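You operate a simulated robot arm through the tools that you are given. There is no shell and no other tool. Be economical: measure what you need, move in short steps, check, and stop when the job is done.

The job below is to be done with a simulated two-armed robot. You get a single attempt, and the scene is never put back.

JOB
Pick up the grey cylinder mould from the sieve bench with one hand, pass it to the other hand and put it on the drip tray. Set down upright: cylinder mould.

It is judged by the outcome, as a careful person would: the job done as asked, and still so three seconds after it is handed in. It fails if anything else is knocked over, pushed out of place, dropped, spilled or broken.

ROBOT AND FRAMES
Two 7-joint arms with two-finger grippers on one trunk, on a base that drives. Base frame: it is fixed to the floor where the robot stands at the start and does not move with it; the origin is under the middle of the robot, x ahead of it, y to its left, z up; the surface under the hand at the start is at about z = 74. Lengths are in cm, angles in rad, forces in N, time in s.
The left shoulder is at the start at [7.8, 15.1, 98.8], the right one opposite. With the tool pointing down near the work surface each hand reaches from about 32 to 80 cm from the robot's upright axis, wherever it stands, measured 20 degrees to its own side. Places, roughly: drip tray [70, 30, 90]. Payload 2.54 kg a hand.
The tool frame of a hand sits at the grasp point between the pads (the TCP): z along the fingers, y along the line on which they close. The tips reach 3 cm beyond it. The gripper opens to 11.6 cm. The gripper's body begins 9.5 cm behind the TCP.
Orientation is that of the tool frame in the base frame, as [roll, pitch, yaw] about the fixed x, y, z axes, in that order (R = Rz(yaw) Ry(pitch) Rx(roll)). With the fingers straight down and closing along the base's y, the tool's x points along the base's -x, its y along +y and its z along -z.

CONTROLS
- The arms move only by the tool step_arm. It takes "left_deltas", "right_deltas" or both (then of equal length, played together; a hand with none holds still); each is a list of rows, each an object (a shift or turn left out is 0, a gripper value left out holds the last) with "dp": the shift along the base's x, y, z in cm, a list of three; "angular": the turn, a rotation vector about the base's x, y, z in rad, a list of three; "grip": the finger opening in cm, from 0 to 11.6. In form: [{"dp": [dx, dy, dz], "angular": [wx, wy, wz], "grip": grip}, ...]. A call has 1 to 12 rows; each row is the pose to reach, as a shift and turn from the pose commanded when the call began. Each row takes 0.2 s and may step no farther than 5 cm and 0.15 rad from the row before; otherwise, or with a gripper value out of range, the whole call is refused. Where a pose cannot be reached the arm comes as near as it can. A force on the tool above 40 N (or 10 N above the force at the start of the call, whichever is more), or a blocked arm, ends the call early, and 0.2 s more pass. The fingers move at their own pace (about 7.2 cm/s each) and stop on an object; they squeeze with about 41 N. The grip force told is the motor's: it shows also when the fingers shut on nothing. Time passes only in rows, and 0.2 s behind the last, so rows that repeat a pose let the fingers close. It gives the time, the measured TCP pose, the force on the tool (base axes), the opening and the grip force at its end, in the units of the frame above (readings bear some noise), with the torque about the TCP (base axes, N m) and any sound that the robot's microphone picked up.
- Cameras (640 x 400 px; columns grow to the right, rows downward): "scene" is now at [16.22, 1.25, 114.74]; the picture's right is [0.05, -1.00, 0.00], its down [-0.20, -0.01, -0.98] and it looks along [0.98, 0.05, -0.20] (base axes); focal length 214 px, centre (320, 200). "left" rides on the left gripper at [6.9, 1.5, -12.2] in its tool frame; the picture's right is [-0.21, 0.98, 0.00], its down [-0.83, -0.18, -0.53] and it looks along [-0.52, -0.11, 0.85] (tool axes); focal length 251 px, centre (320, 200). "right" rides on the right gripper at [6.9, -1.5, -12.2] in its tool frame; the picture's right is [0.21, 0.98, 0.00], its down [-0.83, 0.18, -0.53] and it looks along [-0.52, 0.11, 0.85] (tool axes); focal length 251 px, centre (320, 200).
- capture(camera): a new picture of that camera. The clock stands still meanwhile.
- move_column(by): slides the trunk up (or, below 0, down) by that many cm; the arms and the scene camera ride with it, the base frame stays. It gives what a move gives, with no picture.
- steer(legs): drives the robot by 1 to 6 legs, each [ahead, left, turn to the left] in cm, cm and rad, along the robot's own axes; the way and the turn of a leg run together, so that a leg with both is an arc; at most 150 cm and 3.142 rad a leg. The arms and the cameras ride along, it lands a little off, and it stops where it bumps. It gives what a move gives.
- pan_tilt(pan, tilt): turns the head with the scene camera to pan (to the left, within 1.396 rad either way) and tilt (down, from -0.506 to 1.204), counted from straight ahead of the robot. It gives what a move gives.
- measure_at(camera, pixels): for up to 12 pixels [column, row] of the newest picture of that camera ("zoom" is the newest enlarged one), the place [x, y, z] in the base frame of the surface seen there, good to about 0.2 cm, but the place of the scene camera against the robot may be out by one fixed shift of up to 1.2 cm in any direction. The clock stands still meanwhile.
- close_up(camera, box): a new picture of the part [left, top, right, bottom] of that camera's present view, enlarged. The clock stands still meanwhile.
- job_done(): hands the job in; it is judged then, once.

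Go step by step. Measure first, check grasps and placings, and put right what went wrong. The budget is 80 turns and 58 pictures, counting those below and the enlarged ones. Unless the task says otherwise, let go and move clear before handing in, and close with one line.

The tools are called after "Call:" as name(argument=value, ...) on one line, values as JSON. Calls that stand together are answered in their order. step_arm: Moves the arms, as the interface text tells. Its arguments: {"type":"object","properties":{"left_deltas":{"type":"array","items":{"type":"object","properties":{"dp":{"type":"array","items":{"type":"number"}},"angular":{"type":"array","items":{"type":"number"}},"grip":{"type":"number"}}}},"right_deltas":{"type":"array","items":{"type":"object","properties":{"dp":{"type":"array","items":{"type":"number"}},"angular":{"type":"array","items":{"type":"number"}},"grip":{"type":"number"}}}}},"required":[]} The other tools are called the same way: move_column (by) slides the trunk up or down; steer (legs) drives the base; pan_tilt (pan, tilt) turns the head that bears the scene camera; capture (camera) takes a picture; measure_at (camera, pixels) gives the place of the surface under pixels of a picture; close_up (camera, box) takes an enlarged picture of a part of a camera's view; job_done () hands the job in.

At the start:

```text
time_s: 0.0
left_eef_pos: [45.04, 16.95, 118.4]
left_orientation: [3.141, 0.001, 3.141]
left_wrist_force: [-0.2, 0.1, 0.0]
left_wrist_torque: [-0.01, 0.0, 0.0]
left_gripper_width: 11.57
left_grip_force: 0.1
right_eef_pos: [43.96, -19.66, 118.23]
right_orientation: [3.141, 0.002, 3.141]
right_wrist_force: [-0.6, -1.0, 0.4]
right_wrist_torque: [-0.01, 0.01, -0.01]
right_gripper_width: 11.61
right_grip_force: 0.1
trunk travel left (down, up): [-22.5, 6.4]
robot x, y, heading: [0.03, 0.1, -0.001]
head pan, tilt: [0.049, 0.202]
```

scene: 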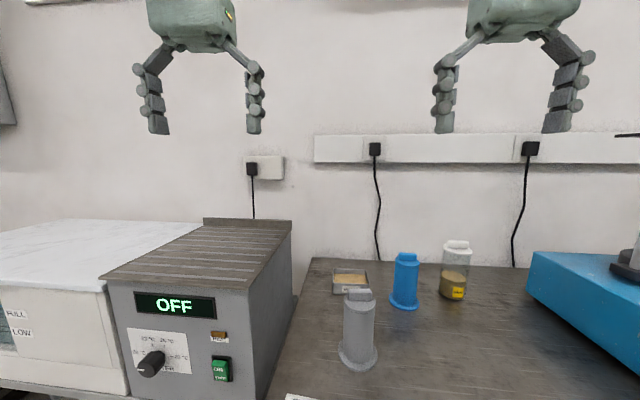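
right: 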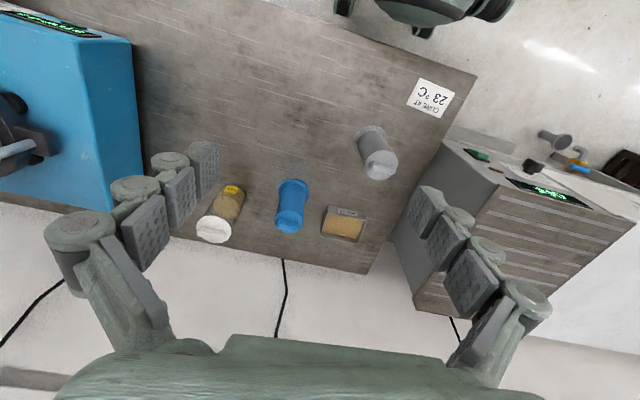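
left: 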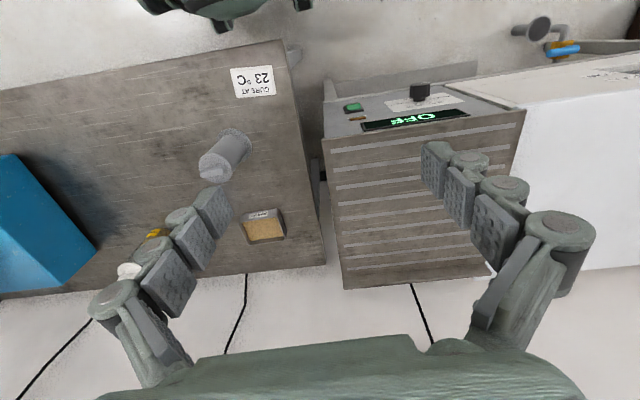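

The grey mould stands at about (358,330) in the scene picture, and the ribbed drip tray is at about (200,250). I'll measure these, plus the neighbouring objects, and take a close-up of the mould.

Call:
measure_at(camera="scene", pixels=[[358, 293], [358, 300], [358, 335], [358, 366], [345, 340], [374, 340], [350, 280], [405, 257], [405, 300], [456, 245], [200, 250], [290, 350]])

Call:
measure_at(camera="left", pixels=[[213, 172], [238, 145], [265, 228], [330, 145], [345, 285], [520, 115], [492, 268], [430, 200], [420, 140], [430, 240], [225, 160], [265, 150]])

Call:
close_up(camera="scene", box=[300, 230, 480, 390])

Call:
close_up(camera="left", box=[170, 100, 300, 260])

```text
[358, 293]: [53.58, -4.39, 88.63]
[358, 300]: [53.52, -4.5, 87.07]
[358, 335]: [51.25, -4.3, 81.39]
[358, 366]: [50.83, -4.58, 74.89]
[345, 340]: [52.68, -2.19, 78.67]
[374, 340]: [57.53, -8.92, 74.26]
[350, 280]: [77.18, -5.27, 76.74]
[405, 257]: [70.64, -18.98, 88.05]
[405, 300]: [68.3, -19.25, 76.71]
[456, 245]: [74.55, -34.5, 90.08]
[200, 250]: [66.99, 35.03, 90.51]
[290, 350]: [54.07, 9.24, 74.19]
```

```text
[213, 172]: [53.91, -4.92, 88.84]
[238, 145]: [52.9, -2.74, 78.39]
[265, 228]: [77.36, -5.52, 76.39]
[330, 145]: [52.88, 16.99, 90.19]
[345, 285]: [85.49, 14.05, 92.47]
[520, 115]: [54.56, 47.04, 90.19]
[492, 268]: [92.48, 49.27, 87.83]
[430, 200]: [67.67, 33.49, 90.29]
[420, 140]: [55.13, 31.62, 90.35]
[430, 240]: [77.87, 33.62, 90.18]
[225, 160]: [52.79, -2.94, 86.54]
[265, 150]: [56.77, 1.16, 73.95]
```

```text
2.50 times, centred on (390, 310) of scene
```

zoom: 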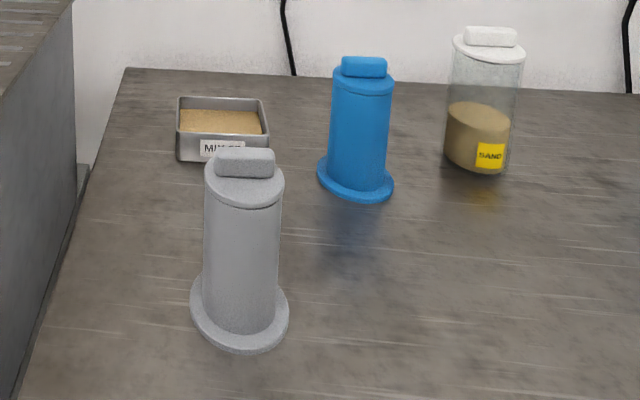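

```text
2.50 times, centred on (235, 180) of left
```

zoom: 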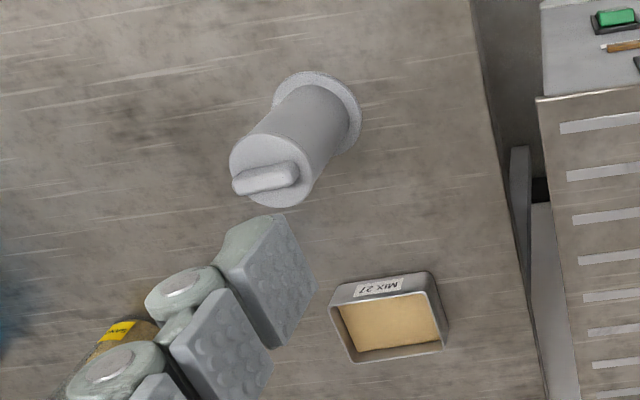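

The mould stands near (53.8, -4.6), with its base at z≈74 and knob top at about 89. The tray surface is at z≈90.3. I'll find the axis and radii more precisely from the left zoom.

Call:
measure_at(camera="zoom", pixels=[[236, 165], [262, 140], [300, 150], [308, 180], [280, 203], [265, 178], [278, 100], [305, 76], [340, 85], [357, 110], [350, 140], [330, 110]])

Call:
step_arm(right_deltas=[{"dp": [-3, 0, -3], "angular": [0, -0.14, 0], "grip": 11.6}, {"dp": [-5, 0, -7], "angular": [0, -0.28, 0]}, {"dp": [-6, 0, -11], "angular": [0, -0.42, 0]}, {"dp": [-7, 0, -15], "angular": [0, -0.56, 0]}, {"dp": [-8, 2, -19], "angular": [0, -0.7, 0]}, {"dp": [-8, 4, -23], "angular": [0, -0.8, 0]}, {"dp": [-8, 4, -23], "angular": [0, -0.8, 0]}])

Call:
capture(camera="right")

Call:
capture(camera="scene")

```text
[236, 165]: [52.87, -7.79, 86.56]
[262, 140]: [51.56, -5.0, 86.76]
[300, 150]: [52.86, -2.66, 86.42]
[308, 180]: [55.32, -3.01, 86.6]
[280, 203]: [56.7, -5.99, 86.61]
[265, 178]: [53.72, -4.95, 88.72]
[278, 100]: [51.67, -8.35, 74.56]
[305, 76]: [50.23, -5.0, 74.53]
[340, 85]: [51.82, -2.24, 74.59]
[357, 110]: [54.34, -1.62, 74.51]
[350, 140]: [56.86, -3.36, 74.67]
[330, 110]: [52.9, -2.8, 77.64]
```

```text
time_s: 1.6
left_eef_pos: [44.94, 16.96, 118.38]
left_orientation: [-3.14, 0.0, -3.142]
left_wrist_force: [-0.7, 0.0, 0.1]
left_wrist_torque: [0.0, 0.01, 0.03]
left_gripper_width: 11.59
left_grip_force: 0.0
right_eef_pos: [40.54, -13.47, 100.45]
right_orientation: [3.141, 0.803, 3.139]
right_wrist_force: [-0.6, 0.3, -0.4]
right_wrist_torque: [-0.01, 0.01, -0.04]
right_gripper_width: 11.63
right_grip_force: 0.1
right hand out of reach, approached as far as the arm can: row 5, 6, 7
trunk travel left (down, up): [-22.5, 6.4]
robot x, y, heading: [-0.28, -0.06, 0.002]
head pan, tilt: [0.049, 0.202]
```

```text
52 pictures are left
```

right: 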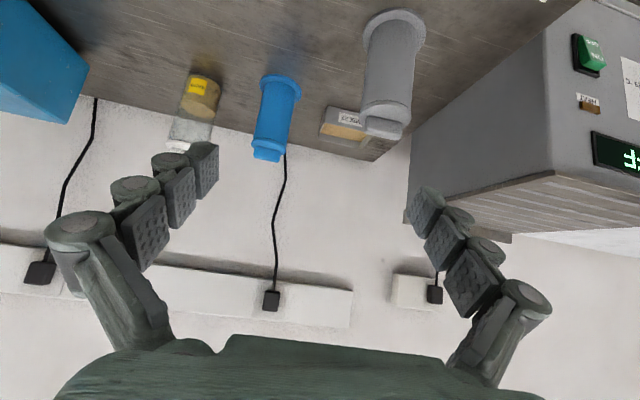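

```text
51 pictures are left
```

scene: 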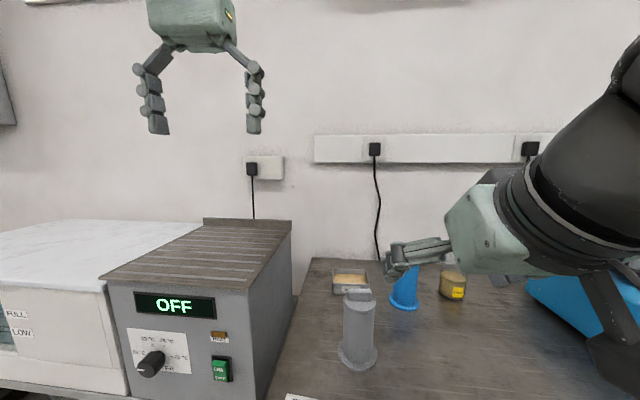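

The mould axis is at (54.0, -5.1), body radius 2.6 from z 75 to 86.6, flange radius 3.9. The tilted right hand was too folded at its last target, so I'll move it outward towards a pre-grasp pose and see what it reports.

Call:
step_arm(right_deltas=[{"dp": [4, 2, 0]}, {"dp": [7, 5, -2]}, {"dp": [7, 8, -4]}, {"dp": [7, 8, -4]}])

```text
time_s: 2.6
left_eef_pos: [45.07, 17.13, 118.25]
left_orientation: [3.141, 0.0, 3.141]
left_wrist_force: [-0.2, -0.3, -0.3]
left_wrist_torque: [0.01, 0.01, 0.02]
left_gripper_width: 11.6
left_grip_force: 0.1
right_eef_pos: [47.5, -5.57, 96.49]
right_orientation: [3.14, 0.801, 3.139]
right_wrist_force: [-0.2, 0.6, 0.2]
right_wrist_torque: [0.0, -0.02, 0.03]
right_gripper_width: 11.59
right_grip_force: 0.0
trunk travel left (down, up): [-22.5, 6.4]
robot x, y, heading: [0.13, -0.07, 0.001]
head pan, tilt: [0.049, 0.202]
```

Out here it's reachable. I'll descend to a pre-grasp just in front of the mould, with the open fingers straddling it.

Call:
step_arm(right_deltas=[{"dp": [0, 0.2, -4]}, {"dp": [-1, 0.45, -8.5]}, {"dp": [-1, 0.45, -8.5]}])

Call:
capture(camera="right")

Call:
capture(camera="scene")

```text
time_s: 3.4
left_eef_pos: [45.16, 16.89, 118.37]
left_orientation: [3.141, 0.001, 3.141]
left_wrist_force: [0.8, 0.1, 0.2]
left_wrist_torque: [-0.01, 0.02, -0.01]
left_gripper_width: 11.6
left_grip_force: 0.1
right_eef_pos: [46.45, -4.8, 87.86]
right_orientation: [3.141, 0.801, 3.14]
right_wrist_force: [-0.1, 0.7, -1.0]
right_wrist_torque: [0.01, -0.02, 0.02]
right_gripper_width: 11.6
right_grip_force: 0.0
trunk travel left (down, up): [-22.5, 6.4]
robot x, y, heading: [0.59, -0.23, -0.002]
head pan, tilt: [0.049, 0.202]
```

```text
50 pictures are left
```

right: 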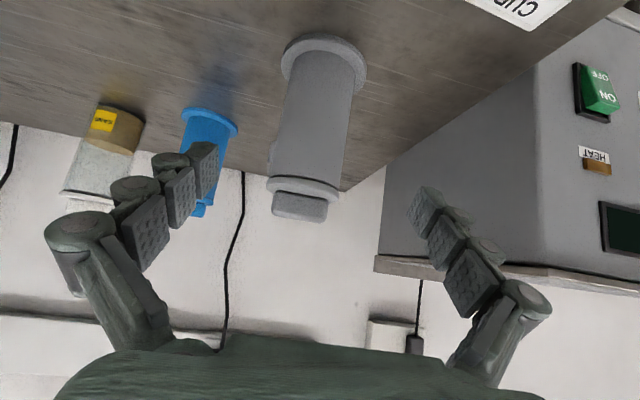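

```text
49 pictures are left
```

scene: 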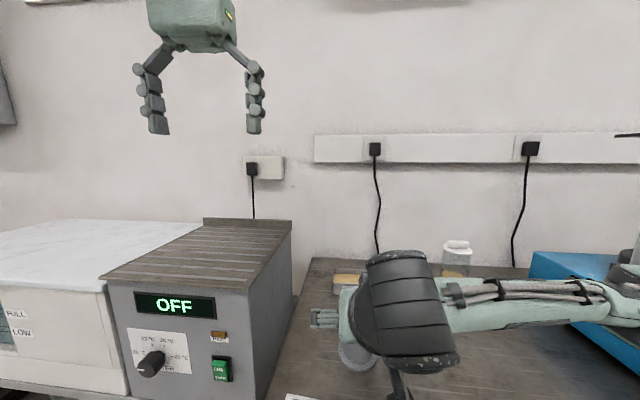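

The mould is centred between the open right fingers. The right forearm stretches towards the blue machine, so I'll measure the clearance before going lower.

Call:
measure_at(camera="scene", pixels=[[580, 262], [550, 268], [540, 300], [480, 300], [540, 288], [600, 284], [630, 300], [620, 318], [600, 340], [560, 315], [400, 380], [420, 300]])

Call:
pan_tilt(pan=-0.7, tilt=0.5)

Call:
capture(camera="scene")

```text
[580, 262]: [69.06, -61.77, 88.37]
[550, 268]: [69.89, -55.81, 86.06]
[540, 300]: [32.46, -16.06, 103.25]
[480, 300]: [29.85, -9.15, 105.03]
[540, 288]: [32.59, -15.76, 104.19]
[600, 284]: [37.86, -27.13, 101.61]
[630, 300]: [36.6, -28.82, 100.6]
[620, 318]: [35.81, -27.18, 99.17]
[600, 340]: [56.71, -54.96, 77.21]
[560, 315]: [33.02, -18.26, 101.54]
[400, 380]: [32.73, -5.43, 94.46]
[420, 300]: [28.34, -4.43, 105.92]
```

```text
time_s: 4.5
left_eef_pos: [45.07, 17.03, 118.26]
left_orientation: [3.14, 0.002, 3.141]
left_wrist_force: [-0.4, 0.4, 0.0]
left_wrist_torque: [0.02, -0.04, 0.01]
left_gripper_width: 11.63
left_grip_force: 0.0
right_eef_pos: [46.59, -4.96, 87.91]
right_orientation: [3.139, 0.8, 3.139]
right_wrist_force: [0.7, 0.0, -0.1]
right_wrist_torque: [-0.01, 0.0, 0.0]
right_gripper_width: 11.61
right_grip_force: 0.2
trunk travel left (down, up): [-22.5, 6.4]
robot x, y, heading: [0.12, -0.2, -0.0]
head pan, tilt: [-0.7, 0.499]
```

```text
48 pictures are left
```

scene: 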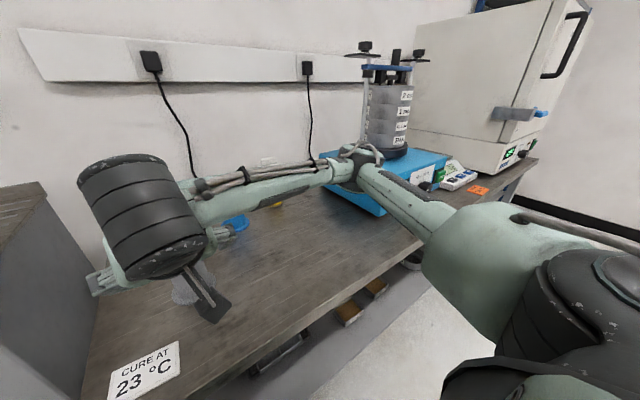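

Call:
measure_at(camera="scene", pixels=[[350, 165], [345, 180], [370, 165], [395, 185], [370, 205], [325, 170], [390, 150], [380, 190], [440, 175], [205, 295], [270, 195], [420, 180]])

Call:
close_up(camera="scene", box=[270, 100, 470, 230])

```text
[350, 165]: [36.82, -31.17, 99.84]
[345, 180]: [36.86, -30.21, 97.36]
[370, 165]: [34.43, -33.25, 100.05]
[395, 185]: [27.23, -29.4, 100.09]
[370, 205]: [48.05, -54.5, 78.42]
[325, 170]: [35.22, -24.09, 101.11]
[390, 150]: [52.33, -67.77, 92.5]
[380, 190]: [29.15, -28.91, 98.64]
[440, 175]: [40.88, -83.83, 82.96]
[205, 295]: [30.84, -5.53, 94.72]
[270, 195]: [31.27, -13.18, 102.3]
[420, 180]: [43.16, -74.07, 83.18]
```

```text
3.08 times, centred on (370, 165) of scene
```

zoom: 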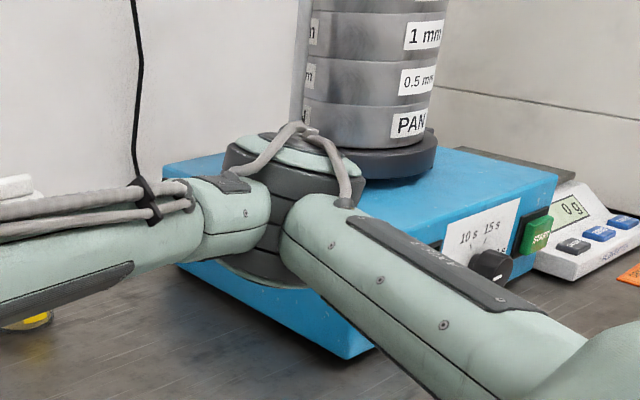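

The elbow is near (37, -31, 100), while the blue machine starts beyond y≈-50, so there's ample clearance. I'll go in to the mould's lower body, fingers still open.

Call:
step_arm(right_deltas=[{"dp": [2.5, -0.1, -2.8]}, {"dp": [5, -0.15, -5.8]}, {"dp": [7.4, -0.2, -8.8]}, {"dp": [7.4, -0.2, -8.8]}])

Call:
capture(camera="right")

```text
time_s: 5.5
left_eef_pos: [45.18, 16.97, 118.37]
left_orientation: [-3.14, -0.001, 3.141]
left_wrist_force: [0.4, 0.1, -0.7]
left_wrist_torque: [0.01, 0.02, 0.05]
left_gripper_width: 11.58
left_grip_force: 0.1
right_eef_pos: [53.91, -5.28, 78.94]
right_orientation: [3.139, 0.802, 3.141]
right_wrist_force: [0.0, -0.7, 0.0]
right_wrist_torque: [0.0, 0.01, 0.0]
right_gripper_width: 11.61
right_grip_force: 0.1
trunk travel left (down, up): [-22.5, 6.4]
robot x, y, heading: [-0.24, 0.19, -0.001]
head pan, tilt: [-0.7, 0.499]
```

```text
46 pictures are left
```

right: 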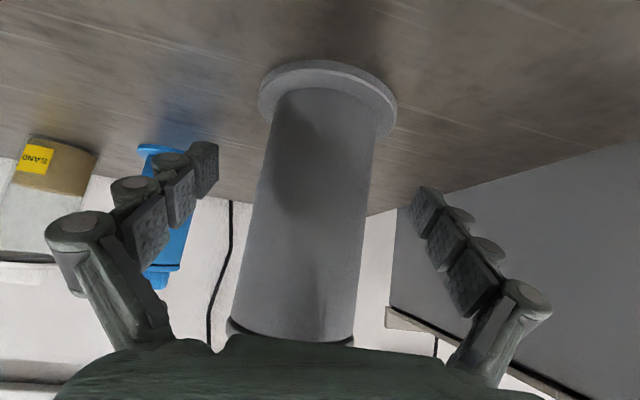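

The mould stands between the pads with nothing touching. I'll close the right fingers.

Call:
step_arm(right_deltas=[{"grip": 8}, {"grip": 6}, {"grip": 4}, {"grip": 4}, {"grip": 4}])

```text
time_s: 6.7
left_eef_pos: [45.04, 17.0, 118.32]
left_orientation: [-3.141, 0.0, 3.141]
left_wrist_force: [-0.3, -0.7, 0.8]
left_wrist_torque: [-0.01, 0.0, 0.02]
left_gripper_width: 11.6
left_grip_force: 0.0
right_eef_pos: [53.93, -5.2, 79.11]
right_orientation: [3.14, 0.801, 3.139]
right_wrist_force: [-0.4, -1.6, 2.9]
right_wrist_torque: [-0.08, 0.02, 0.0]
right_gripper_width: 6.08
right_grip_force: 40.7
trunk travel left (down, up): [-22.5, 6.4]
robot x, y, heading: [-0.21, -0.3, -0.0]
head pan, tilt: [-0.7, 0.499]
```

It's gripped at 6.08 cm with 40.7 N. I'll lift a little and check.

Call:
step_arm(right_deltas=[{"dp": [0, 0, 1], "grip": 3}, {"dp": [0, 0, 3]}, {"dp": [0, 0, 5]}, {"dp": [0, 0, 5]}])

Call:
capture(camera="right")

Call:
pan_tilt(pan=0.1, tilt=0.4)

Call:
capture(camera="scene")

Call:
capture(camera="left")

```text
time_s: 7.7
left_eef_pos: [45.17, 17.0, 118.26]
left_orientation: [-3.141, 0.0, 3.14]
left_wrist_force: [0.3, -0.1, -0.4]
left_wrist_torque: [0.0, 0.02, 0.04]
left_gripper_width: 11.6
left_grip_force: 0.1
right_eef_pos: [54.16, -5.14, 84.13]
right_orientation: [-3.141, 0.802, 3.14]
right_wrist_force: [0.1, 0.6, -2.4]
right_wrist_torque: [0.03, 0.0, 0.0]
right_gripper_width: 6.09
right_grip_force: 41.4
trunk travel left (down, up): [-22.5, 6.4]
robot x, y, heading: [-0.04, -0.01, 0.003]
head pan, tilt: [-0.7, 0.499]
```

```text
45 pictures are left
```

right: 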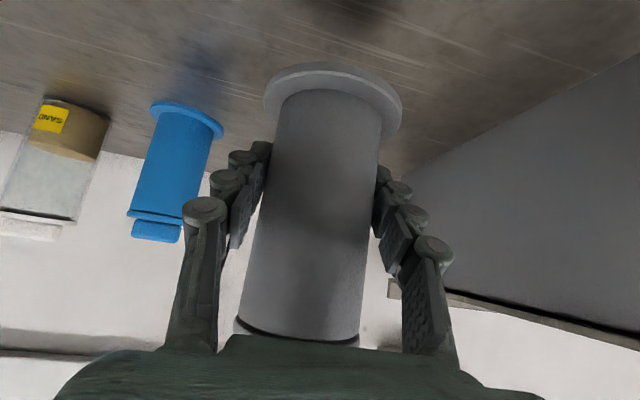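

```text
time_s: 8.8
left_eef_pos: [45.06, 16.9, 118.39]
left_orientation: [-3.141, -0.001, 3.142]
left_wrist_force: [-0.1, 0.1, -0.6]
left_wrist_torque: [-0.01, -0.01, 0.01]
left_gripper_width: 11.6
left_grip_force: 0.1
right_eef_pos: [54.04, -5.17, 83.95]
right_orientation: [3.138, 0.801, 3.141]
right_wrist_force: [-0.8, -0.3, -3.2]
right_wrist_torque: [-0.02, 0.0, -0.03]
right_gripper_width: 6.08
right_grip_force: 41.0
trunk travel left (down, up): [-22.5, 6.4]
robot x, y, heading: [-0.22, -0.23, 0.002]
head pan, tilt: [0.099, 0.4]
```

```text
44 pictures are left
```

scene: 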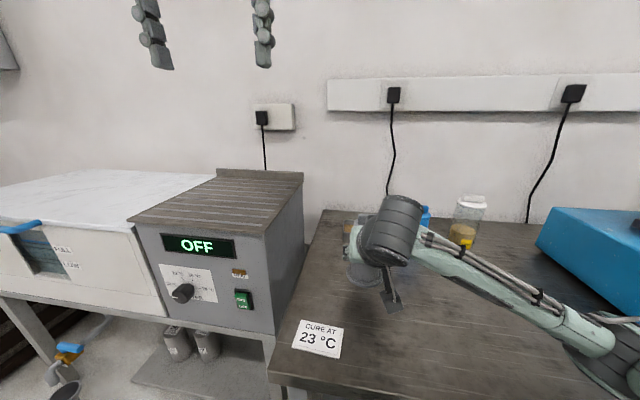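

```text
43 pictures are left
```

left: 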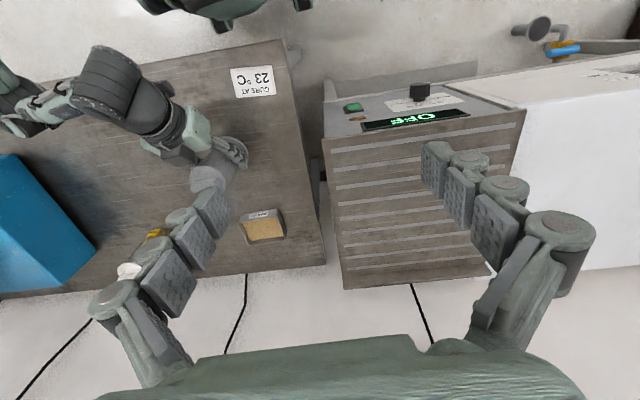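

Right hand is holding the mould clear of the bench (about 3 N load). I'll raise it higher and yaw the right hand by 0.5 rad, so its wrist moves off to the right and leaves room for the left hand from above.

Call:
step_arm(right_deltas=[{"dp": [0, 0, 3]}, {"dp": [0, 0, 6]}, {"dp": [0, 1, 9], "angular": [0, 0, 0.1]}, {"dp": [0, 2, 11], "angular": [0, 0, 0.2]}, {"dp": [0, 3, 13], "angular": [0, 0, 0.3]}, {"dp": [0, 4, 14], "angular": [0, 0, 0.4]}, {"dp": [0, 5, 14], "angular": [0, 0, 0.5]}, {"dp": [0, 5, 14], "angular": [0, 0, 0.5]}])

Call:
pan_tilt(pan=0.0, tilt=0.2)

Call:
capture(camera="scene")

Call:
capture(camera="left")

```text
time_s: 10.6
left_eef_pos: [44.98, 16.98, 118.29]
left_orientation: [3.141, 0.001, -3.14]
left_wrist_force: [0.0, 0.4, -0.3]
left_wrist_torque: [0.03, -0.01, 0.01]
left_gripper_width: 11.61
left_grip_force: 0.1
right_eef_pos: [53.91, -0.17, 97.81]
right_orientation: [3.138, 0.801, -2.643]
right_wrist_force: [0.6, -0.1, -2.4]
right_wrist_torque: [0.0, 0.01, 0.0]
right_gripper_width: 6.1
right_grip_force: 41.7
trunk travel left (down, up): [-22.5, 6.4]
robot x, y, heading: [0.36, 0.0, 0.003]
head pan, tilt: [0.099, 0.4]
```

```text
time_s: 11.4
left_eef_pos: [45.14, 16.91, 118.26]
left_orientation: [3.14, -0.001, 3.141]
left_wrist_force: [-0.1, 0.0, 0.3]
left_wrist_torque: [0.03, -0.01, -0.04]
left_gripper_width: 11.63
left_grip_force: 0.0
right_eef_pos: [53.98, -0.1, 97.89]
right_orientation: [3.139, 0.802, -2.642]
right_wrist_force: [0.6, 0.8, -2.2]
right_wrist_torque: [0.01, 0.0, 0.01]
right_gripper_width: 6.09
right_grip_force: 40.8
trunk travel left (down, up): [-22.5, 6.4]
robot x, y, heading: [-0.05, -0.24, -0.003]
head pan, tilt: [0.0, 0.201]
```

```text
42 pictures are left
```

scene: 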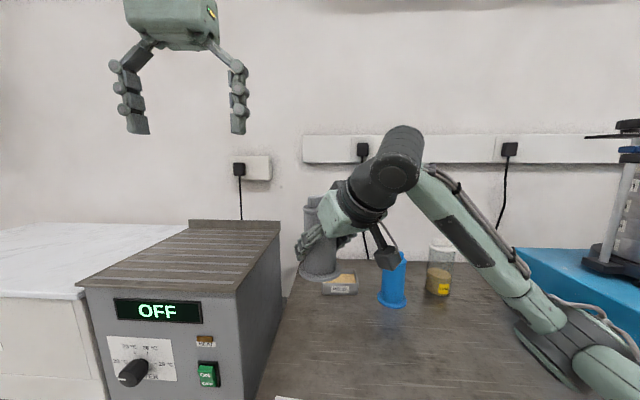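

```text
41 pictures are left
```

left: 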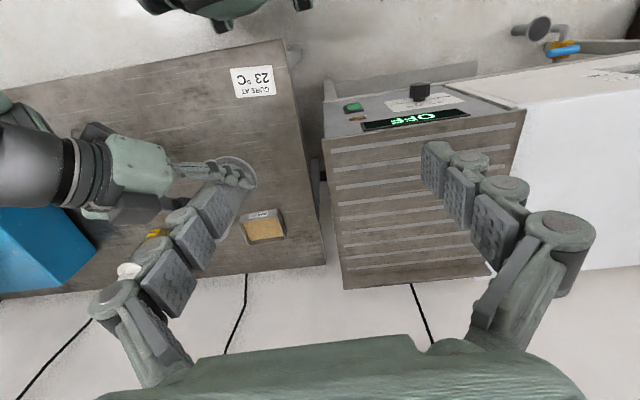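

The mould is raised and the right wrist is off to the right. I'll check the right elbow's clearance and the mould's position.

Call:
measure_at(camera="scene", pixels=[[315, 275], [306, 270], [317, 225], [317, 202], [565, 380], [530, 340], [610, 370], [545, 265], [400, 145], [385, 255], [560, 330], [500, 300]])

Call:
close_up(camera="scene", box=[270, 120, 430, 300])

```text
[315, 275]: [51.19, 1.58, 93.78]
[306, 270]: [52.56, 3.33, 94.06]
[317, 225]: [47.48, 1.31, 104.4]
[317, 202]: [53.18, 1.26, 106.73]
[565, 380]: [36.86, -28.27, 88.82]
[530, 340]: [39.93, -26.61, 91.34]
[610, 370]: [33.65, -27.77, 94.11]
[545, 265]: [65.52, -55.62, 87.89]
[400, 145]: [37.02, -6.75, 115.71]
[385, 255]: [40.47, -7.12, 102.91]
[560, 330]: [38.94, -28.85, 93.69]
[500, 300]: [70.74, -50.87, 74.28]
```

```text
2.22 times, centred on (350, 210) of scene
```

zoom: 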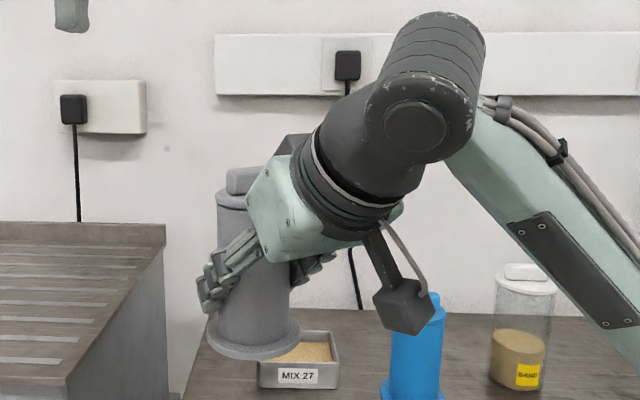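

The right elbow and wrist are clear of everything, and the mould's axis is at about (54, 0) with its top near z 107. I'll bring the left hand above it at z≈119.

Call:
step_arm(left_deltas=[{"dp": [3, -3, 1], "grip": 11.6}, {"dp": [6, -7, 1]}, {"dp": [9, -11, 1]}, {"dp": [9, -15, 1]}, {"dp": [9, -17.1, 1]}, {"dp": [9, -17.1, 1]}])

Call:
capture(camera="left")

Call:
capture(camera="scene")

```text
time_s: 12.8
left_eef_pos: [53.73, -0.17, 119.22]
left_orientation: [3.142, -0.001, -3.141]
left_wrist_force: [-0.6, -0.7, -0.1]
left_wrist_torque: [-0.01, -0.03, -0.01]
left_gripper_width: 11.59
left_grip_force: 0.2
right_eef_pos: [54.05, -0.15, 97.88]
right_orientation: [3.14, 0.801, -2.642]
right_wrist_force: [0.2, -0.3, -2.5]
right_wrist_torque: [-0.02, -0.03, -0.02]
right_gripper_width: 6.07
right_grip_force: 40.9
trunk travel left (down, up): [-22.5, 6.4]
robot x, y, heading: [0.17, -0.12, -0.001]
head pan, tilt: [0.0, 0.201]
```

```text
39 pictures are left
```

left: 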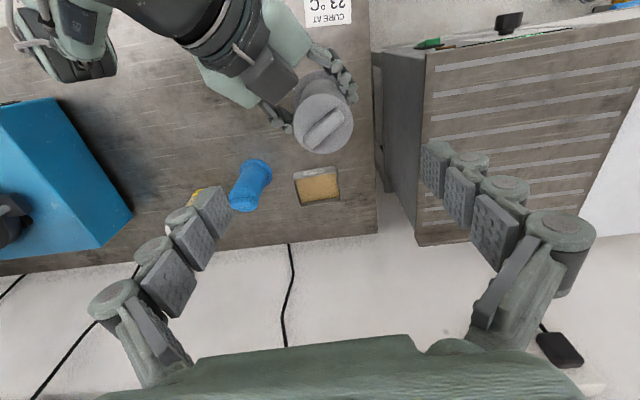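

```text
38 pictures are left
```

scene: 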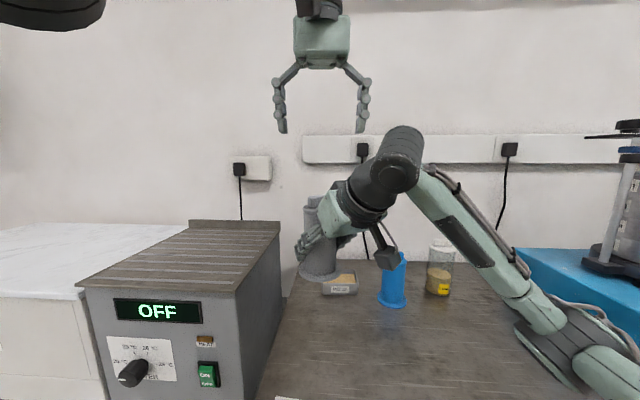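

Call:
measure_at(camera="left", pixels=[[297, 125], [350, 115], [323, 152], [345, 138], [302, 143], [324, 128], [300, 108], [270, 70], [285, 60], [345, 95], [322, 80]])

```text
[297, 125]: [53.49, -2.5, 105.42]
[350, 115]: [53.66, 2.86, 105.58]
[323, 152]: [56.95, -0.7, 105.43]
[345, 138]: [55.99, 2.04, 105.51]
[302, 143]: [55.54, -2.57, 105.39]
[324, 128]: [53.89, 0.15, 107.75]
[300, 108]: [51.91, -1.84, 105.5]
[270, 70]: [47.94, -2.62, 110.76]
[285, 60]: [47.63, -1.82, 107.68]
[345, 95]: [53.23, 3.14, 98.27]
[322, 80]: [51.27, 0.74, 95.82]
```

The top disc is centred at about (54.0, 0.1, 105.5), directly under the left hand. The nearest part of the right hand is at (47.9, -2.6, 110.8), clear of the left fingers at x≈53–55. I'll descend the left hand to TCP z≈104.6.

Call:
step_arm(left_deltas=[{"dp": [0.2, 0.2, -4]}, {"dp": [0.2, 0.2, -8]}, {"dp": [0.2, 0.2, -11]}, {"dp": [0.2, 0.2, -13]}, {"dp": [0.2, 0.2, -14.6]}, {"dp": [0.2, 0.2, -14.6]}])

Call:
capture(camera="left")

Call:
close_up(camera="scene", box=[240, 100, 440, 300])

```text
time_s: 14.2
left_eef_pos: [54.17, 0.11, 104.74]
left_orientation: [3.141, 0.002, -3.141]
left_wrist_force: [0.3, 0.2, -0.3]
left_wrist_torque: [0.0, 0.0, 0.0]
left_gripper_width: 11.61
left_grip_force: 0.1
right_eef_pos: [54.05, -0.12, 97.78]
right_orientation: [3.14, 0.801, -2.643]
right_wrist_force: [0.9, -1.1, -1.9]
right_wrist_torque: [0.0, -0.04, -0.01]
right_gripper_width: 6.1
right_grip_force: 40.9
trunk travel left (down, up): [-22.5, 6.4]
robot x, y, heading: [0.08, -0.11, -0.004]
head pan, tilt: [0.0, 0.201]
```

```text
37 pictures are left
```

left: 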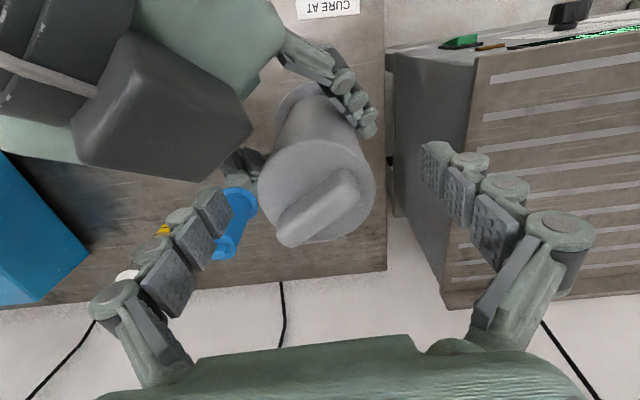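

```text
2.00 times, centred on (340, 200) of scene
```

zoom: 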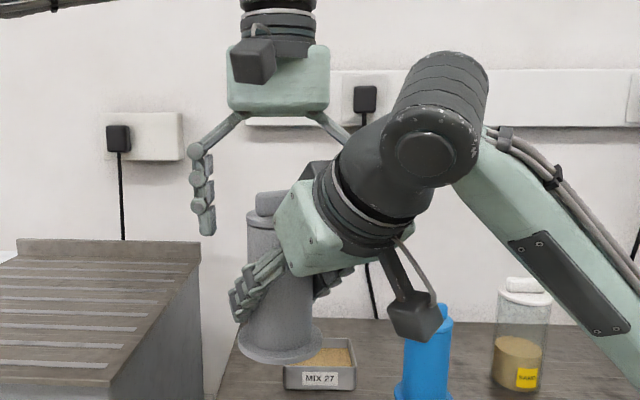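

Both sides look free. I'll check the right hand's dark block against the left hand's right finger before closing.

Call:
measure_at(camera="left", pixels=[[245, 130], [180, 175], [130, 170], [190, 120], [130, 60], [210, 210], [195, 240], [240, 165], [250, 175], [270, 60], [365, 125], [430, 165]])

```text
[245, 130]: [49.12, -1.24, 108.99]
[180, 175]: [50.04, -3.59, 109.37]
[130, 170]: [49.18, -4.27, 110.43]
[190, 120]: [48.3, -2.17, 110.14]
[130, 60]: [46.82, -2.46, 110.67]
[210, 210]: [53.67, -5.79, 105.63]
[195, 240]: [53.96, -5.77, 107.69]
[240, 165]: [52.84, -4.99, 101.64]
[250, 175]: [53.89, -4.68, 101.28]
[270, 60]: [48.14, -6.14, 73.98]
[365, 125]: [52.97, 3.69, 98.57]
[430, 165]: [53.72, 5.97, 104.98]
```

The right hand's finger top at (53.9, -4.7, 101.3) is close beneath the left fingertip (about 101.7). I'll raise the left hand 0.9 cm first, then close on the mould's upper body.

Call:
step_arm(left_deltas=[{"dp": [-0.1, 0, 0.9]}, {"dp": [-0.1, 0, 0.9], "grip": 9}, {"dp": [-0.1, 0, 0.9], "grip": 7}, {"dp": [-0.1, 0, 0.9], "grip": 5}, {"dp": [-0.1, 0, 0.9], "grip": 3}, {"dp": [-0.1, 0, 0.9], "grip": 3}, {"dp": [-0.1, 0, 0.9], "grip": 3}])

Call:
capture(camera="left")

Call:
close_up(camera="scene", box=[240, 100, 440, 300])

```text
time_s: 15.8
left_eef_pos: [54.11, -0.01, 105.71]
left_orientation: [-3.141, 0.0, 3.14]
left_wrist_force: [-0.3, -4.2, 2.0]
left_wrist_torque: [-0.24, 0.14, 0.02]
left_gripper_width: 6.14
left_grip_force: 41.4
right_eef_pos: [53.92, -0.14, 97.88]
right_orientation: [3.141, 0.802, -2.642]
right_wrist_force: [0.1, 4.4, -4.8]
right_wrist_torque: [-0.07, -0.07, -0.05]
right_gripper_width: 6.09
right_grip_force: 40.8
trunk travel left (down, up): [-22.5, 6.4]
robot x, y, heading: [-0.05, -0.13, -0.001]
head pan, tilt: [0.0, 0.201]
```

```text
35 pictures are left
```

left: 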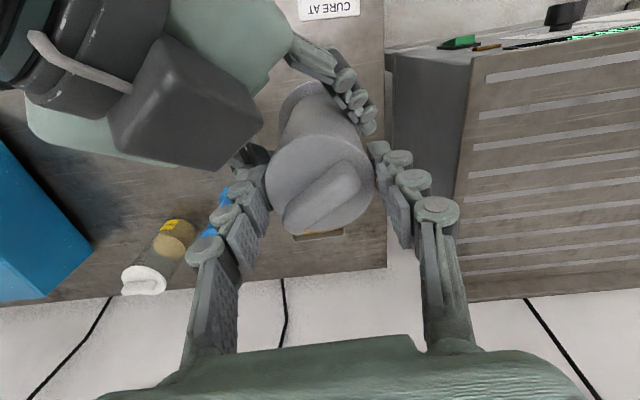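

```text
2.00 times, centred on (340, 200) of scene
```

zoom: 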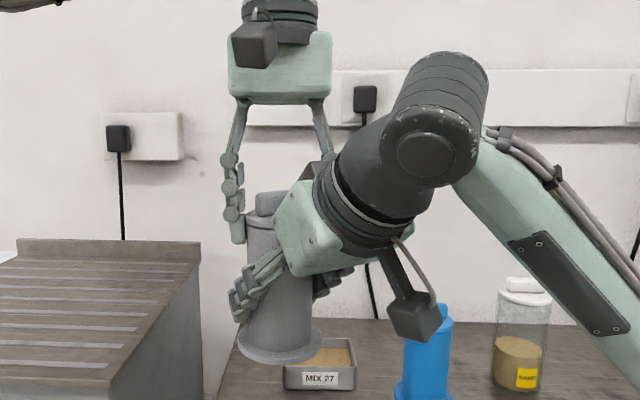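

Left hand holds at 6.14 cm and 41 N. Now I'll open the right fingers while both hands hold still.

Call:
step_arm(right_deltas=[{"grip": 7}, {"grip": 8.5}, {"grip": 10}, {"grip": 10.6}, {"grip": 10.6}])

Call:
capture(camera="left")

```text
time_s: 17.0
left_eef_pos: [54.13, 0.01, 105.65]
left_orientation: [3.141, -0.001, 3.141]
left_wrist_force: [0.2, -0.6, -0.6]
left_wrist_torque: [-0.02, 0.03, -0.02]
left_gripper_width: 6.18
left_grip_force: 41.1
right_eef_pos: [53.9, -0.08, 97.86]
right_orientation: [3.14, 0.8, -2.642]
right_wrist_force: [-0.7, 0.0, 0.2]
right_wrist_torque: [0.04, 0.0, 0.03]
right_gripper_width: 10.63
right_grip_force: 0.2
trunk travel left (down, up): [-22.5, 6.4]
robot x, y, heading: [-0.02, -0.03, -0.0]
head pan, tilt: [0.0, 0.201]
```

```text
33 pictures are left
```

left: 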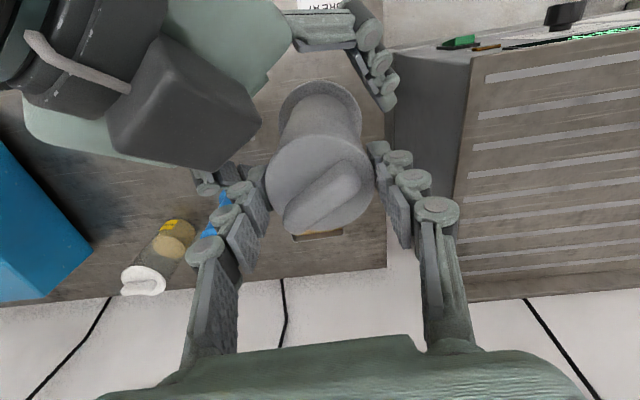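

The right hand has let go and the left still holds at 6.18 cm. I'll draw the right hand back horizontally and then off to the right.

Call:
step_arm(right_deltas=[{"dp": [-2, -1.1, 0]}, {"dp": [-4.4, -2.4, 0]}, {"dp": [-7, -3.9, 0]}, {"dp": [-9, -6, 0]}, {"dp": [-9, -10, 1]}, {"dp": [-9, -14, 2]}, {"dp": [-9, -16, 3]}, {"dp": [-9, -16, 3]}])

Call:
capture(camera="left")

Call:
capture(camera="scene")

```text
time_s: 18.8
left_eef_pos: [54.09, -0.0, 105.65]
left_orientation: [3.141, 0.0, 3.14]
left_wrist_force: [-0.7, -0.2, -1.0]
left_wrist_torque: [-0.02, 0.01, 0.0]
left_gripper_width: 6.15
left_grip_force: 40.8
right_eef_pos: [44.96, -16.41, 101.18]
right_orientation: [3.14, 0.802, -2.644]
right_wrist_force: [-1.2, 0.7, -0.2]
right_wrist_torque: [0.01, 0.02, -0.01]
right_gripper_width: 10.59
right_grip_force: 0.1
trunk travel left (down, up): [-22.5, 6.4]
robot x, y, heading: [0.11, 0.02, -0.001]
head pan, tilt: [0.0, 0.201]
```

```text
32 pictures are left
```

left: 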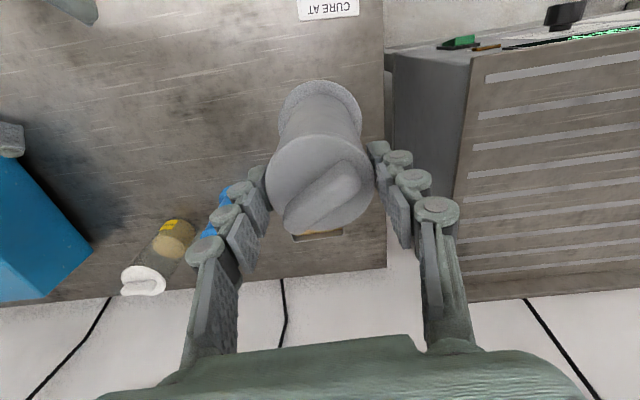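

```text
31 pictures are left
```

scene: 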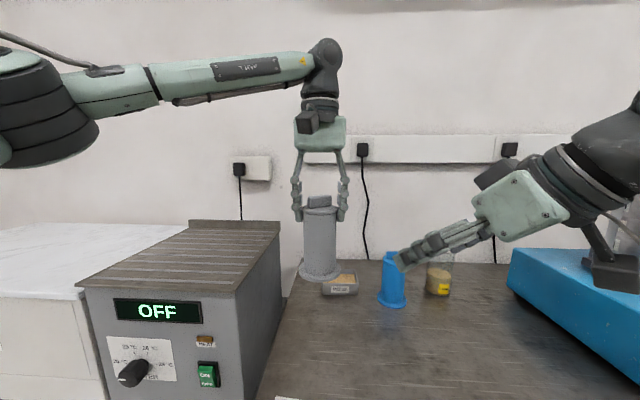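

The mould hangs upright in the left hand and the right hand is away. I'll lift 5 cm and carry it over the tray to about (65, 31).

Call:
step_arm(left_deltas=[{"dp": [0, 0, 2.5]}, {"dp": [0, 0, 5]}, {"dp": [1, 4, 5]}, {"dp": [2.5, 8, 5]}, {"dp": [4, 12, 5]}, {"dp": [5.5, 16, 5]}, {"dp": [7, 20, 5]}, {"dp": [8.5, 24, 5]}, {"dp": [10, 28, 5]}, {"dp": [11, 31, 5]}, {"dp": [11, 31, 5]}])

Call:
capture(camera="left")

Call:
pan_tilt(pan=0.4, tilt=0.25)

Call:
capture(camera="scene")

```text
time_s: 21.2
left_eef_pos: [64.77, 30.93, 110.36]
left_orientation: [3.141, 0.004, -3.139]
left_wrist_force: [-0.7, -0.3, -2.7]
left_wrist_torque: [0.03, 0.0, 0.0]
left_gripper_width: 6.16
left_grip_force: 40.9
left hand out of reach, approached as far as the arm can: row 10, 11
right_eef_pos: [44.96, -16.29, 101.16]
right_orientation: [3.14, 0.8, -2.642]
right_wrist_force: [-0.5, 0.1, 0.5]
right_wrist_torque: [0.01, 0.0, 0.0]
right_gripper_width: 10.59
right_grip_force: 0.1
trunk travel left (down, up): [-22.5, 6.4]
robot x, y, heading: [-0.11, 0.08, 0.002]
head pan, tilt: [0.0, 0.201]
```

```text
30 pictures are left
```

left: 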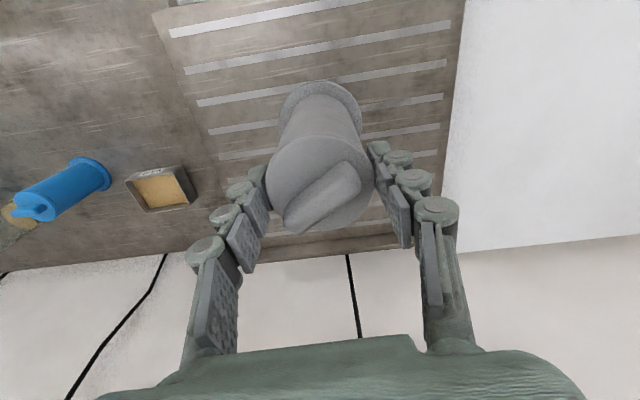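

```text
time_s: 22.0
left_eef_pos: [64.86, 30.97, 110.37]
left_orientation: [3.141, 0.004, -3.141]
left_wrist_force: [1.1, -0.8, -2.3]
left_wrist_torque: [-0.04, 0.03, 0.01]
left_gripper_width: 6.17
left_grip_force: 40.6
right_eef_pos: [44.85, -16.37, 101.08]
right_orientation: [3.139, 0.802, -2.642]
right_wrist_force: [0.0, 0.4, 0.8]
right_wrist_torque: [0.02, 0.0, 0.04]
right_gripper_width: 10.61
right_grip_force: 0.1
trunk travel left (down, up): [-22.5, 6.4]
robot x, y, heading: [0.14, 0.02, 0.001]
head pan, tilt: [0.4, 0.25]
```

```text
29 pictures are left
```

scene: 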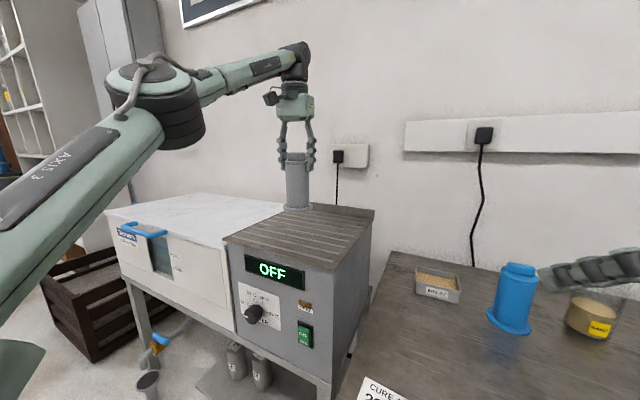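

The hand is above the tray, right at its reach limit. I'll measure the tray and the mould's flange, then pull in slightly while lowering.

Call:
measure_at(camera="left", pixels=[[260, 75], [400, 95], [300, 95], [345, 90], [200, 50], [450, 50], [240, 130], [320, 84], [420, 145], [436, 80]])

Call:
step_arm(left_deltas=[{"dp": [-1.5, -0.5, -2]}, {"dp": [-2, -1, -4]}, {"dp": [-2, -1, -5]}, {"dp": [-2, -1, -5]}])

Call:
close_up(camera="scene", box=[210, 80, 390, 260])

```text
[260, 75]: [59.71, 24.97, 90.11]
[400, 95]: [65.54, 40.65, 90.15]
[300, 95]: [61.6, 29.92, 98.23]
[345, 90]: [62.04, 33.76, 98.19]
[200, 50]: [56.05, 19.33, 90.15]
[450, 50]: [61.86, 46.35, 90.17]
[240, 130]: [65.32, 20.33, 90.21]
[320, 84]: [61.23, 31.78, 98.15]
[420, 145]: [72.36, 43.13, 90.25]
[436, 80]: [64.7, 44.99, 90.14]
```

```text
time_s: 23.0
left_eef_pos: [62.93, 29.92, 105.41]
left_orientation: [3.141, 0.0, 3.14]
left_wrist_force: [-0.5, -0.2, -2.3]
left_wrist_torque: [0.02, 0.0, 0.02]
left_gripper_width: 6.17
left_grip_force: 41.0
right_eef_pos: [44.84, -16.37, 100.98]
right_orientation: [3.14, 0.8, -2.643]
right_wrist_force: [-0.3, -0.9, -0.6]
right_wrist_torque: [0.04, 0.01, -0.02]
right_gripper_width: 10.62
right_grip_force: 0.0
trunk travel left (down, up): [-22.5, 6.4]
robot x, y, heading: [0.1, 0.33, -0.002]
head pan, tilt: [0.4, 0.25]
```

```text
2.22 times, centred on (300, 170) of scene
```

zoom: 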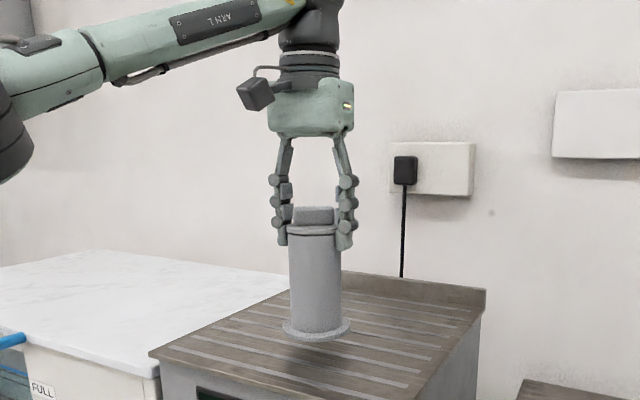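

The mould is upright over the tray's middle, with its bottom at about z 92.6 and the tray at 90.2. I'll lower slowly until it touches.

Call:
step_arm(left_deltas=[{"dp": [0, 0, -1]}, {"dp": [0, 0, -1.7]}, {"dp": [0, 0, -2.0]}, {"dp": [0, 0, -2.0]}])

Call:
close_up(camera="scene", box=[230, 150, 350, 250])

```text
time_s: 24.0
left_eef_pos: [62.92, 29.93, 103.19]
left_orientation: [-3.141, 0.0, -3.141]
left_wrist_force: [0.6, -0.5, -1.9]
left_wrist_torque: [0.03, 0.02, 0.03]
left_gripper_width: 6.13
left_grip_force: 41.1
right_eef_pos: [44.88, -16.24, 101.22]
right_orientation: [3.139, 0.8, -2.643]
right_wrist_force: [0.4, -0.3, -0.3]
right_wrist_torque: [-0.05, 0.02, 0.01]
right_gripper_width: 10.62
right_grip_force: 0.1
trunk travel left (down, up): [-22.5, 6.4]
robot x, y, heading: [0.03, -0.11, -0.003]
head pan, tilt: [0.4, 0.25]
```

```text
4.00 times, centred on (290, 200) of scene
```

zoom: 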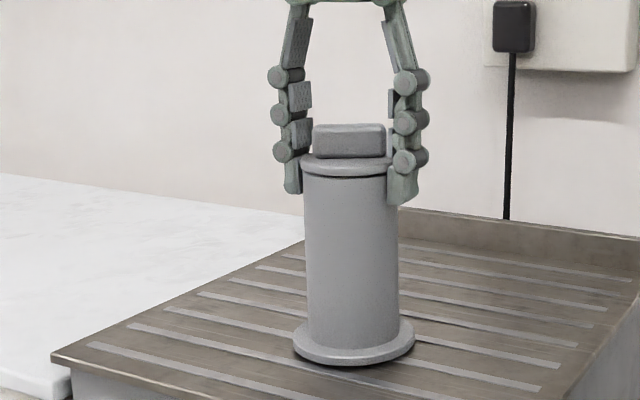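

The base is only a hair above the tray and there's still no contact force. I'll lower in 0.2 cm increments.

Call:
step_arm(left_deltas=[{"dp": [0, 0, -0.15]}, {"dp": [0, 0, -0.3]}, {"dp": [0, 0, -0.3]}])

```text
time_s: 24.8
left_eef_pos: [62.82, 30.02, 103.02]
left_orientation: [-3.141, -0.001, -3.141]
left_wrist_force: [-1.0, 0.3, -1.5]
left_wrist_torque: [0.03, -0.08, 0.0]
left_gripper_width: 6.16
left_grip_force: 41.5
right_eef_pos: [44.83, -16.33, 101.11]
right_orientation: [3.14, 0.8, -2.643]
right_wrist_force: [-0.1, 0.3, 0.2]
right_wrist_torque: [-0.06, 0.02, 0.03]
right_gripper_width: 10.62
right_grip_force: 0.0
trunk travel left (down, up): [-22.5, 6.4]
robot x, y, heading: [-0.26, -0.03, 0.001]
head pan, tilt: [0.4, 0.25]
```

Call:
step_arm(left_deltas=[{"dp": [0, 0, -0.15]}, {"dp": [0, 0, -0.15]}, {"dp": [0, 0, -0.15]}])

Call:
close_up(camera="scene", box=[280, 190, 330, 230])

```text
time_s: 25.6
left_eef_pos: [62.83, 29.96, 103.06]
left_orientation: [-3.141, 0.003, 3.141]
left_wrist_force: [0.9, 3.1, 8.6]
left_wrist_torque: [0.03, -0.27, 0.06]
left_gripper_width: 6.17
left_grip_force: 41.1
right_eef_pos: [44.75, -16.22, 101.14]
right_orientation: [3.14, 0.802, -2.642]
right_wrist_force: [0.5, -0.1, -0.7]
right_wrist_torque: [0.0, 0.0, -0.01]
right_gripper_width: 10.6
right_grip_force: 0.1
trunk travel left (down, up): [-22.5, 6.4]
robot x, y, heading: [0.15, -0.15, -0.001]
head pan, tilt: [0.4, 0.25]
```

```text
10.00 times, centred on (305, 210) of scene
```

zoom: 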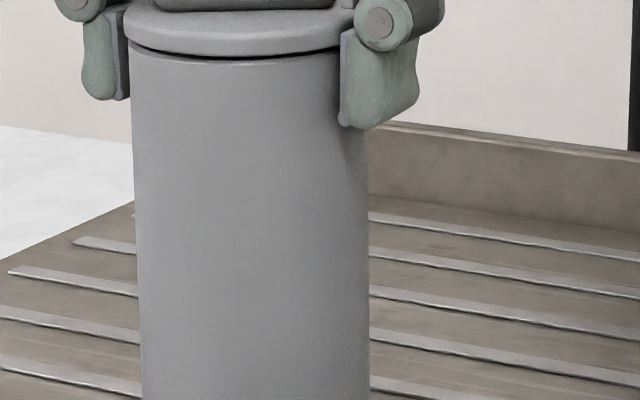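

The upward force is now 8.6 N, so the mould has seated on the tray. I'll open the left fingers slowly in place.

Call:
step_arm(left_deltas=[{"dp": [0, 0, 0.1], "grip": 6.5}, {"dp": [0, 0, 0.1], "grip": 7.5}, {"dp": [0, 0, 0.1], "grip": 9}, {"dp": [0, 0, 0.1], "grip": 11}, {"dp": [0, 0, 0.1], "grip": 11}])

Call:
capture(camera="left")

Call:
close_up(camera="scene", box=[230, 150, 350, 250])

```text
time_s: 26.8
left_eef_pos: [62.74, 29.85, 102.96]
left_orientation: [-3.141, 0.0, 3.141]
left_wrist_force: [0.0, 0.7, -0.3]
left_wrist_torque: [-0.02, 0.03, 0.01]
left_gripper_width: 11.02
left_grip_force: 0.0
right_eef_pos: [44.84, -16.19, 101.19]
right_orientation: [3.14, 0.801, -2.641]
right_wrist_force: [0.3, -0.3, -0.7]
right_wrist_torque: [0.01, 0.01, 0.01]
right_gripper_width: 10.57
right_grip_force: 0.0
trunk travel left (down, up): [-22.5, 6.4]
robot x, y, heading: [-0.18, 0.2, 0.002]
head pan, tilt: [0.4, 0.25]
```

```text
25 pictures are left
```

left: 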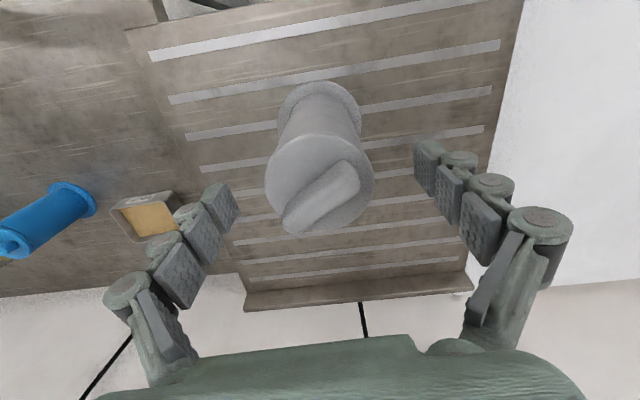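

```text
4.00 times, centred on (290, 200) of scene
```

zoom: 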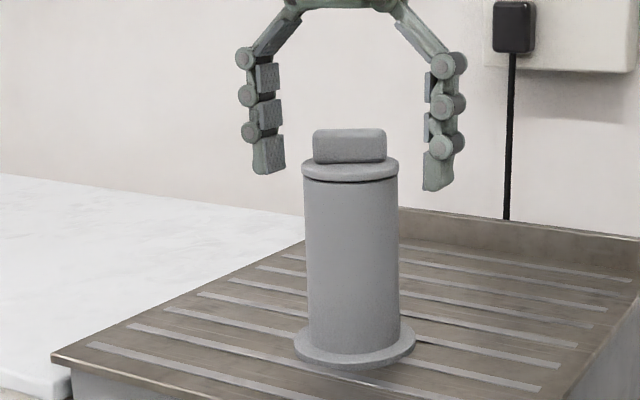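

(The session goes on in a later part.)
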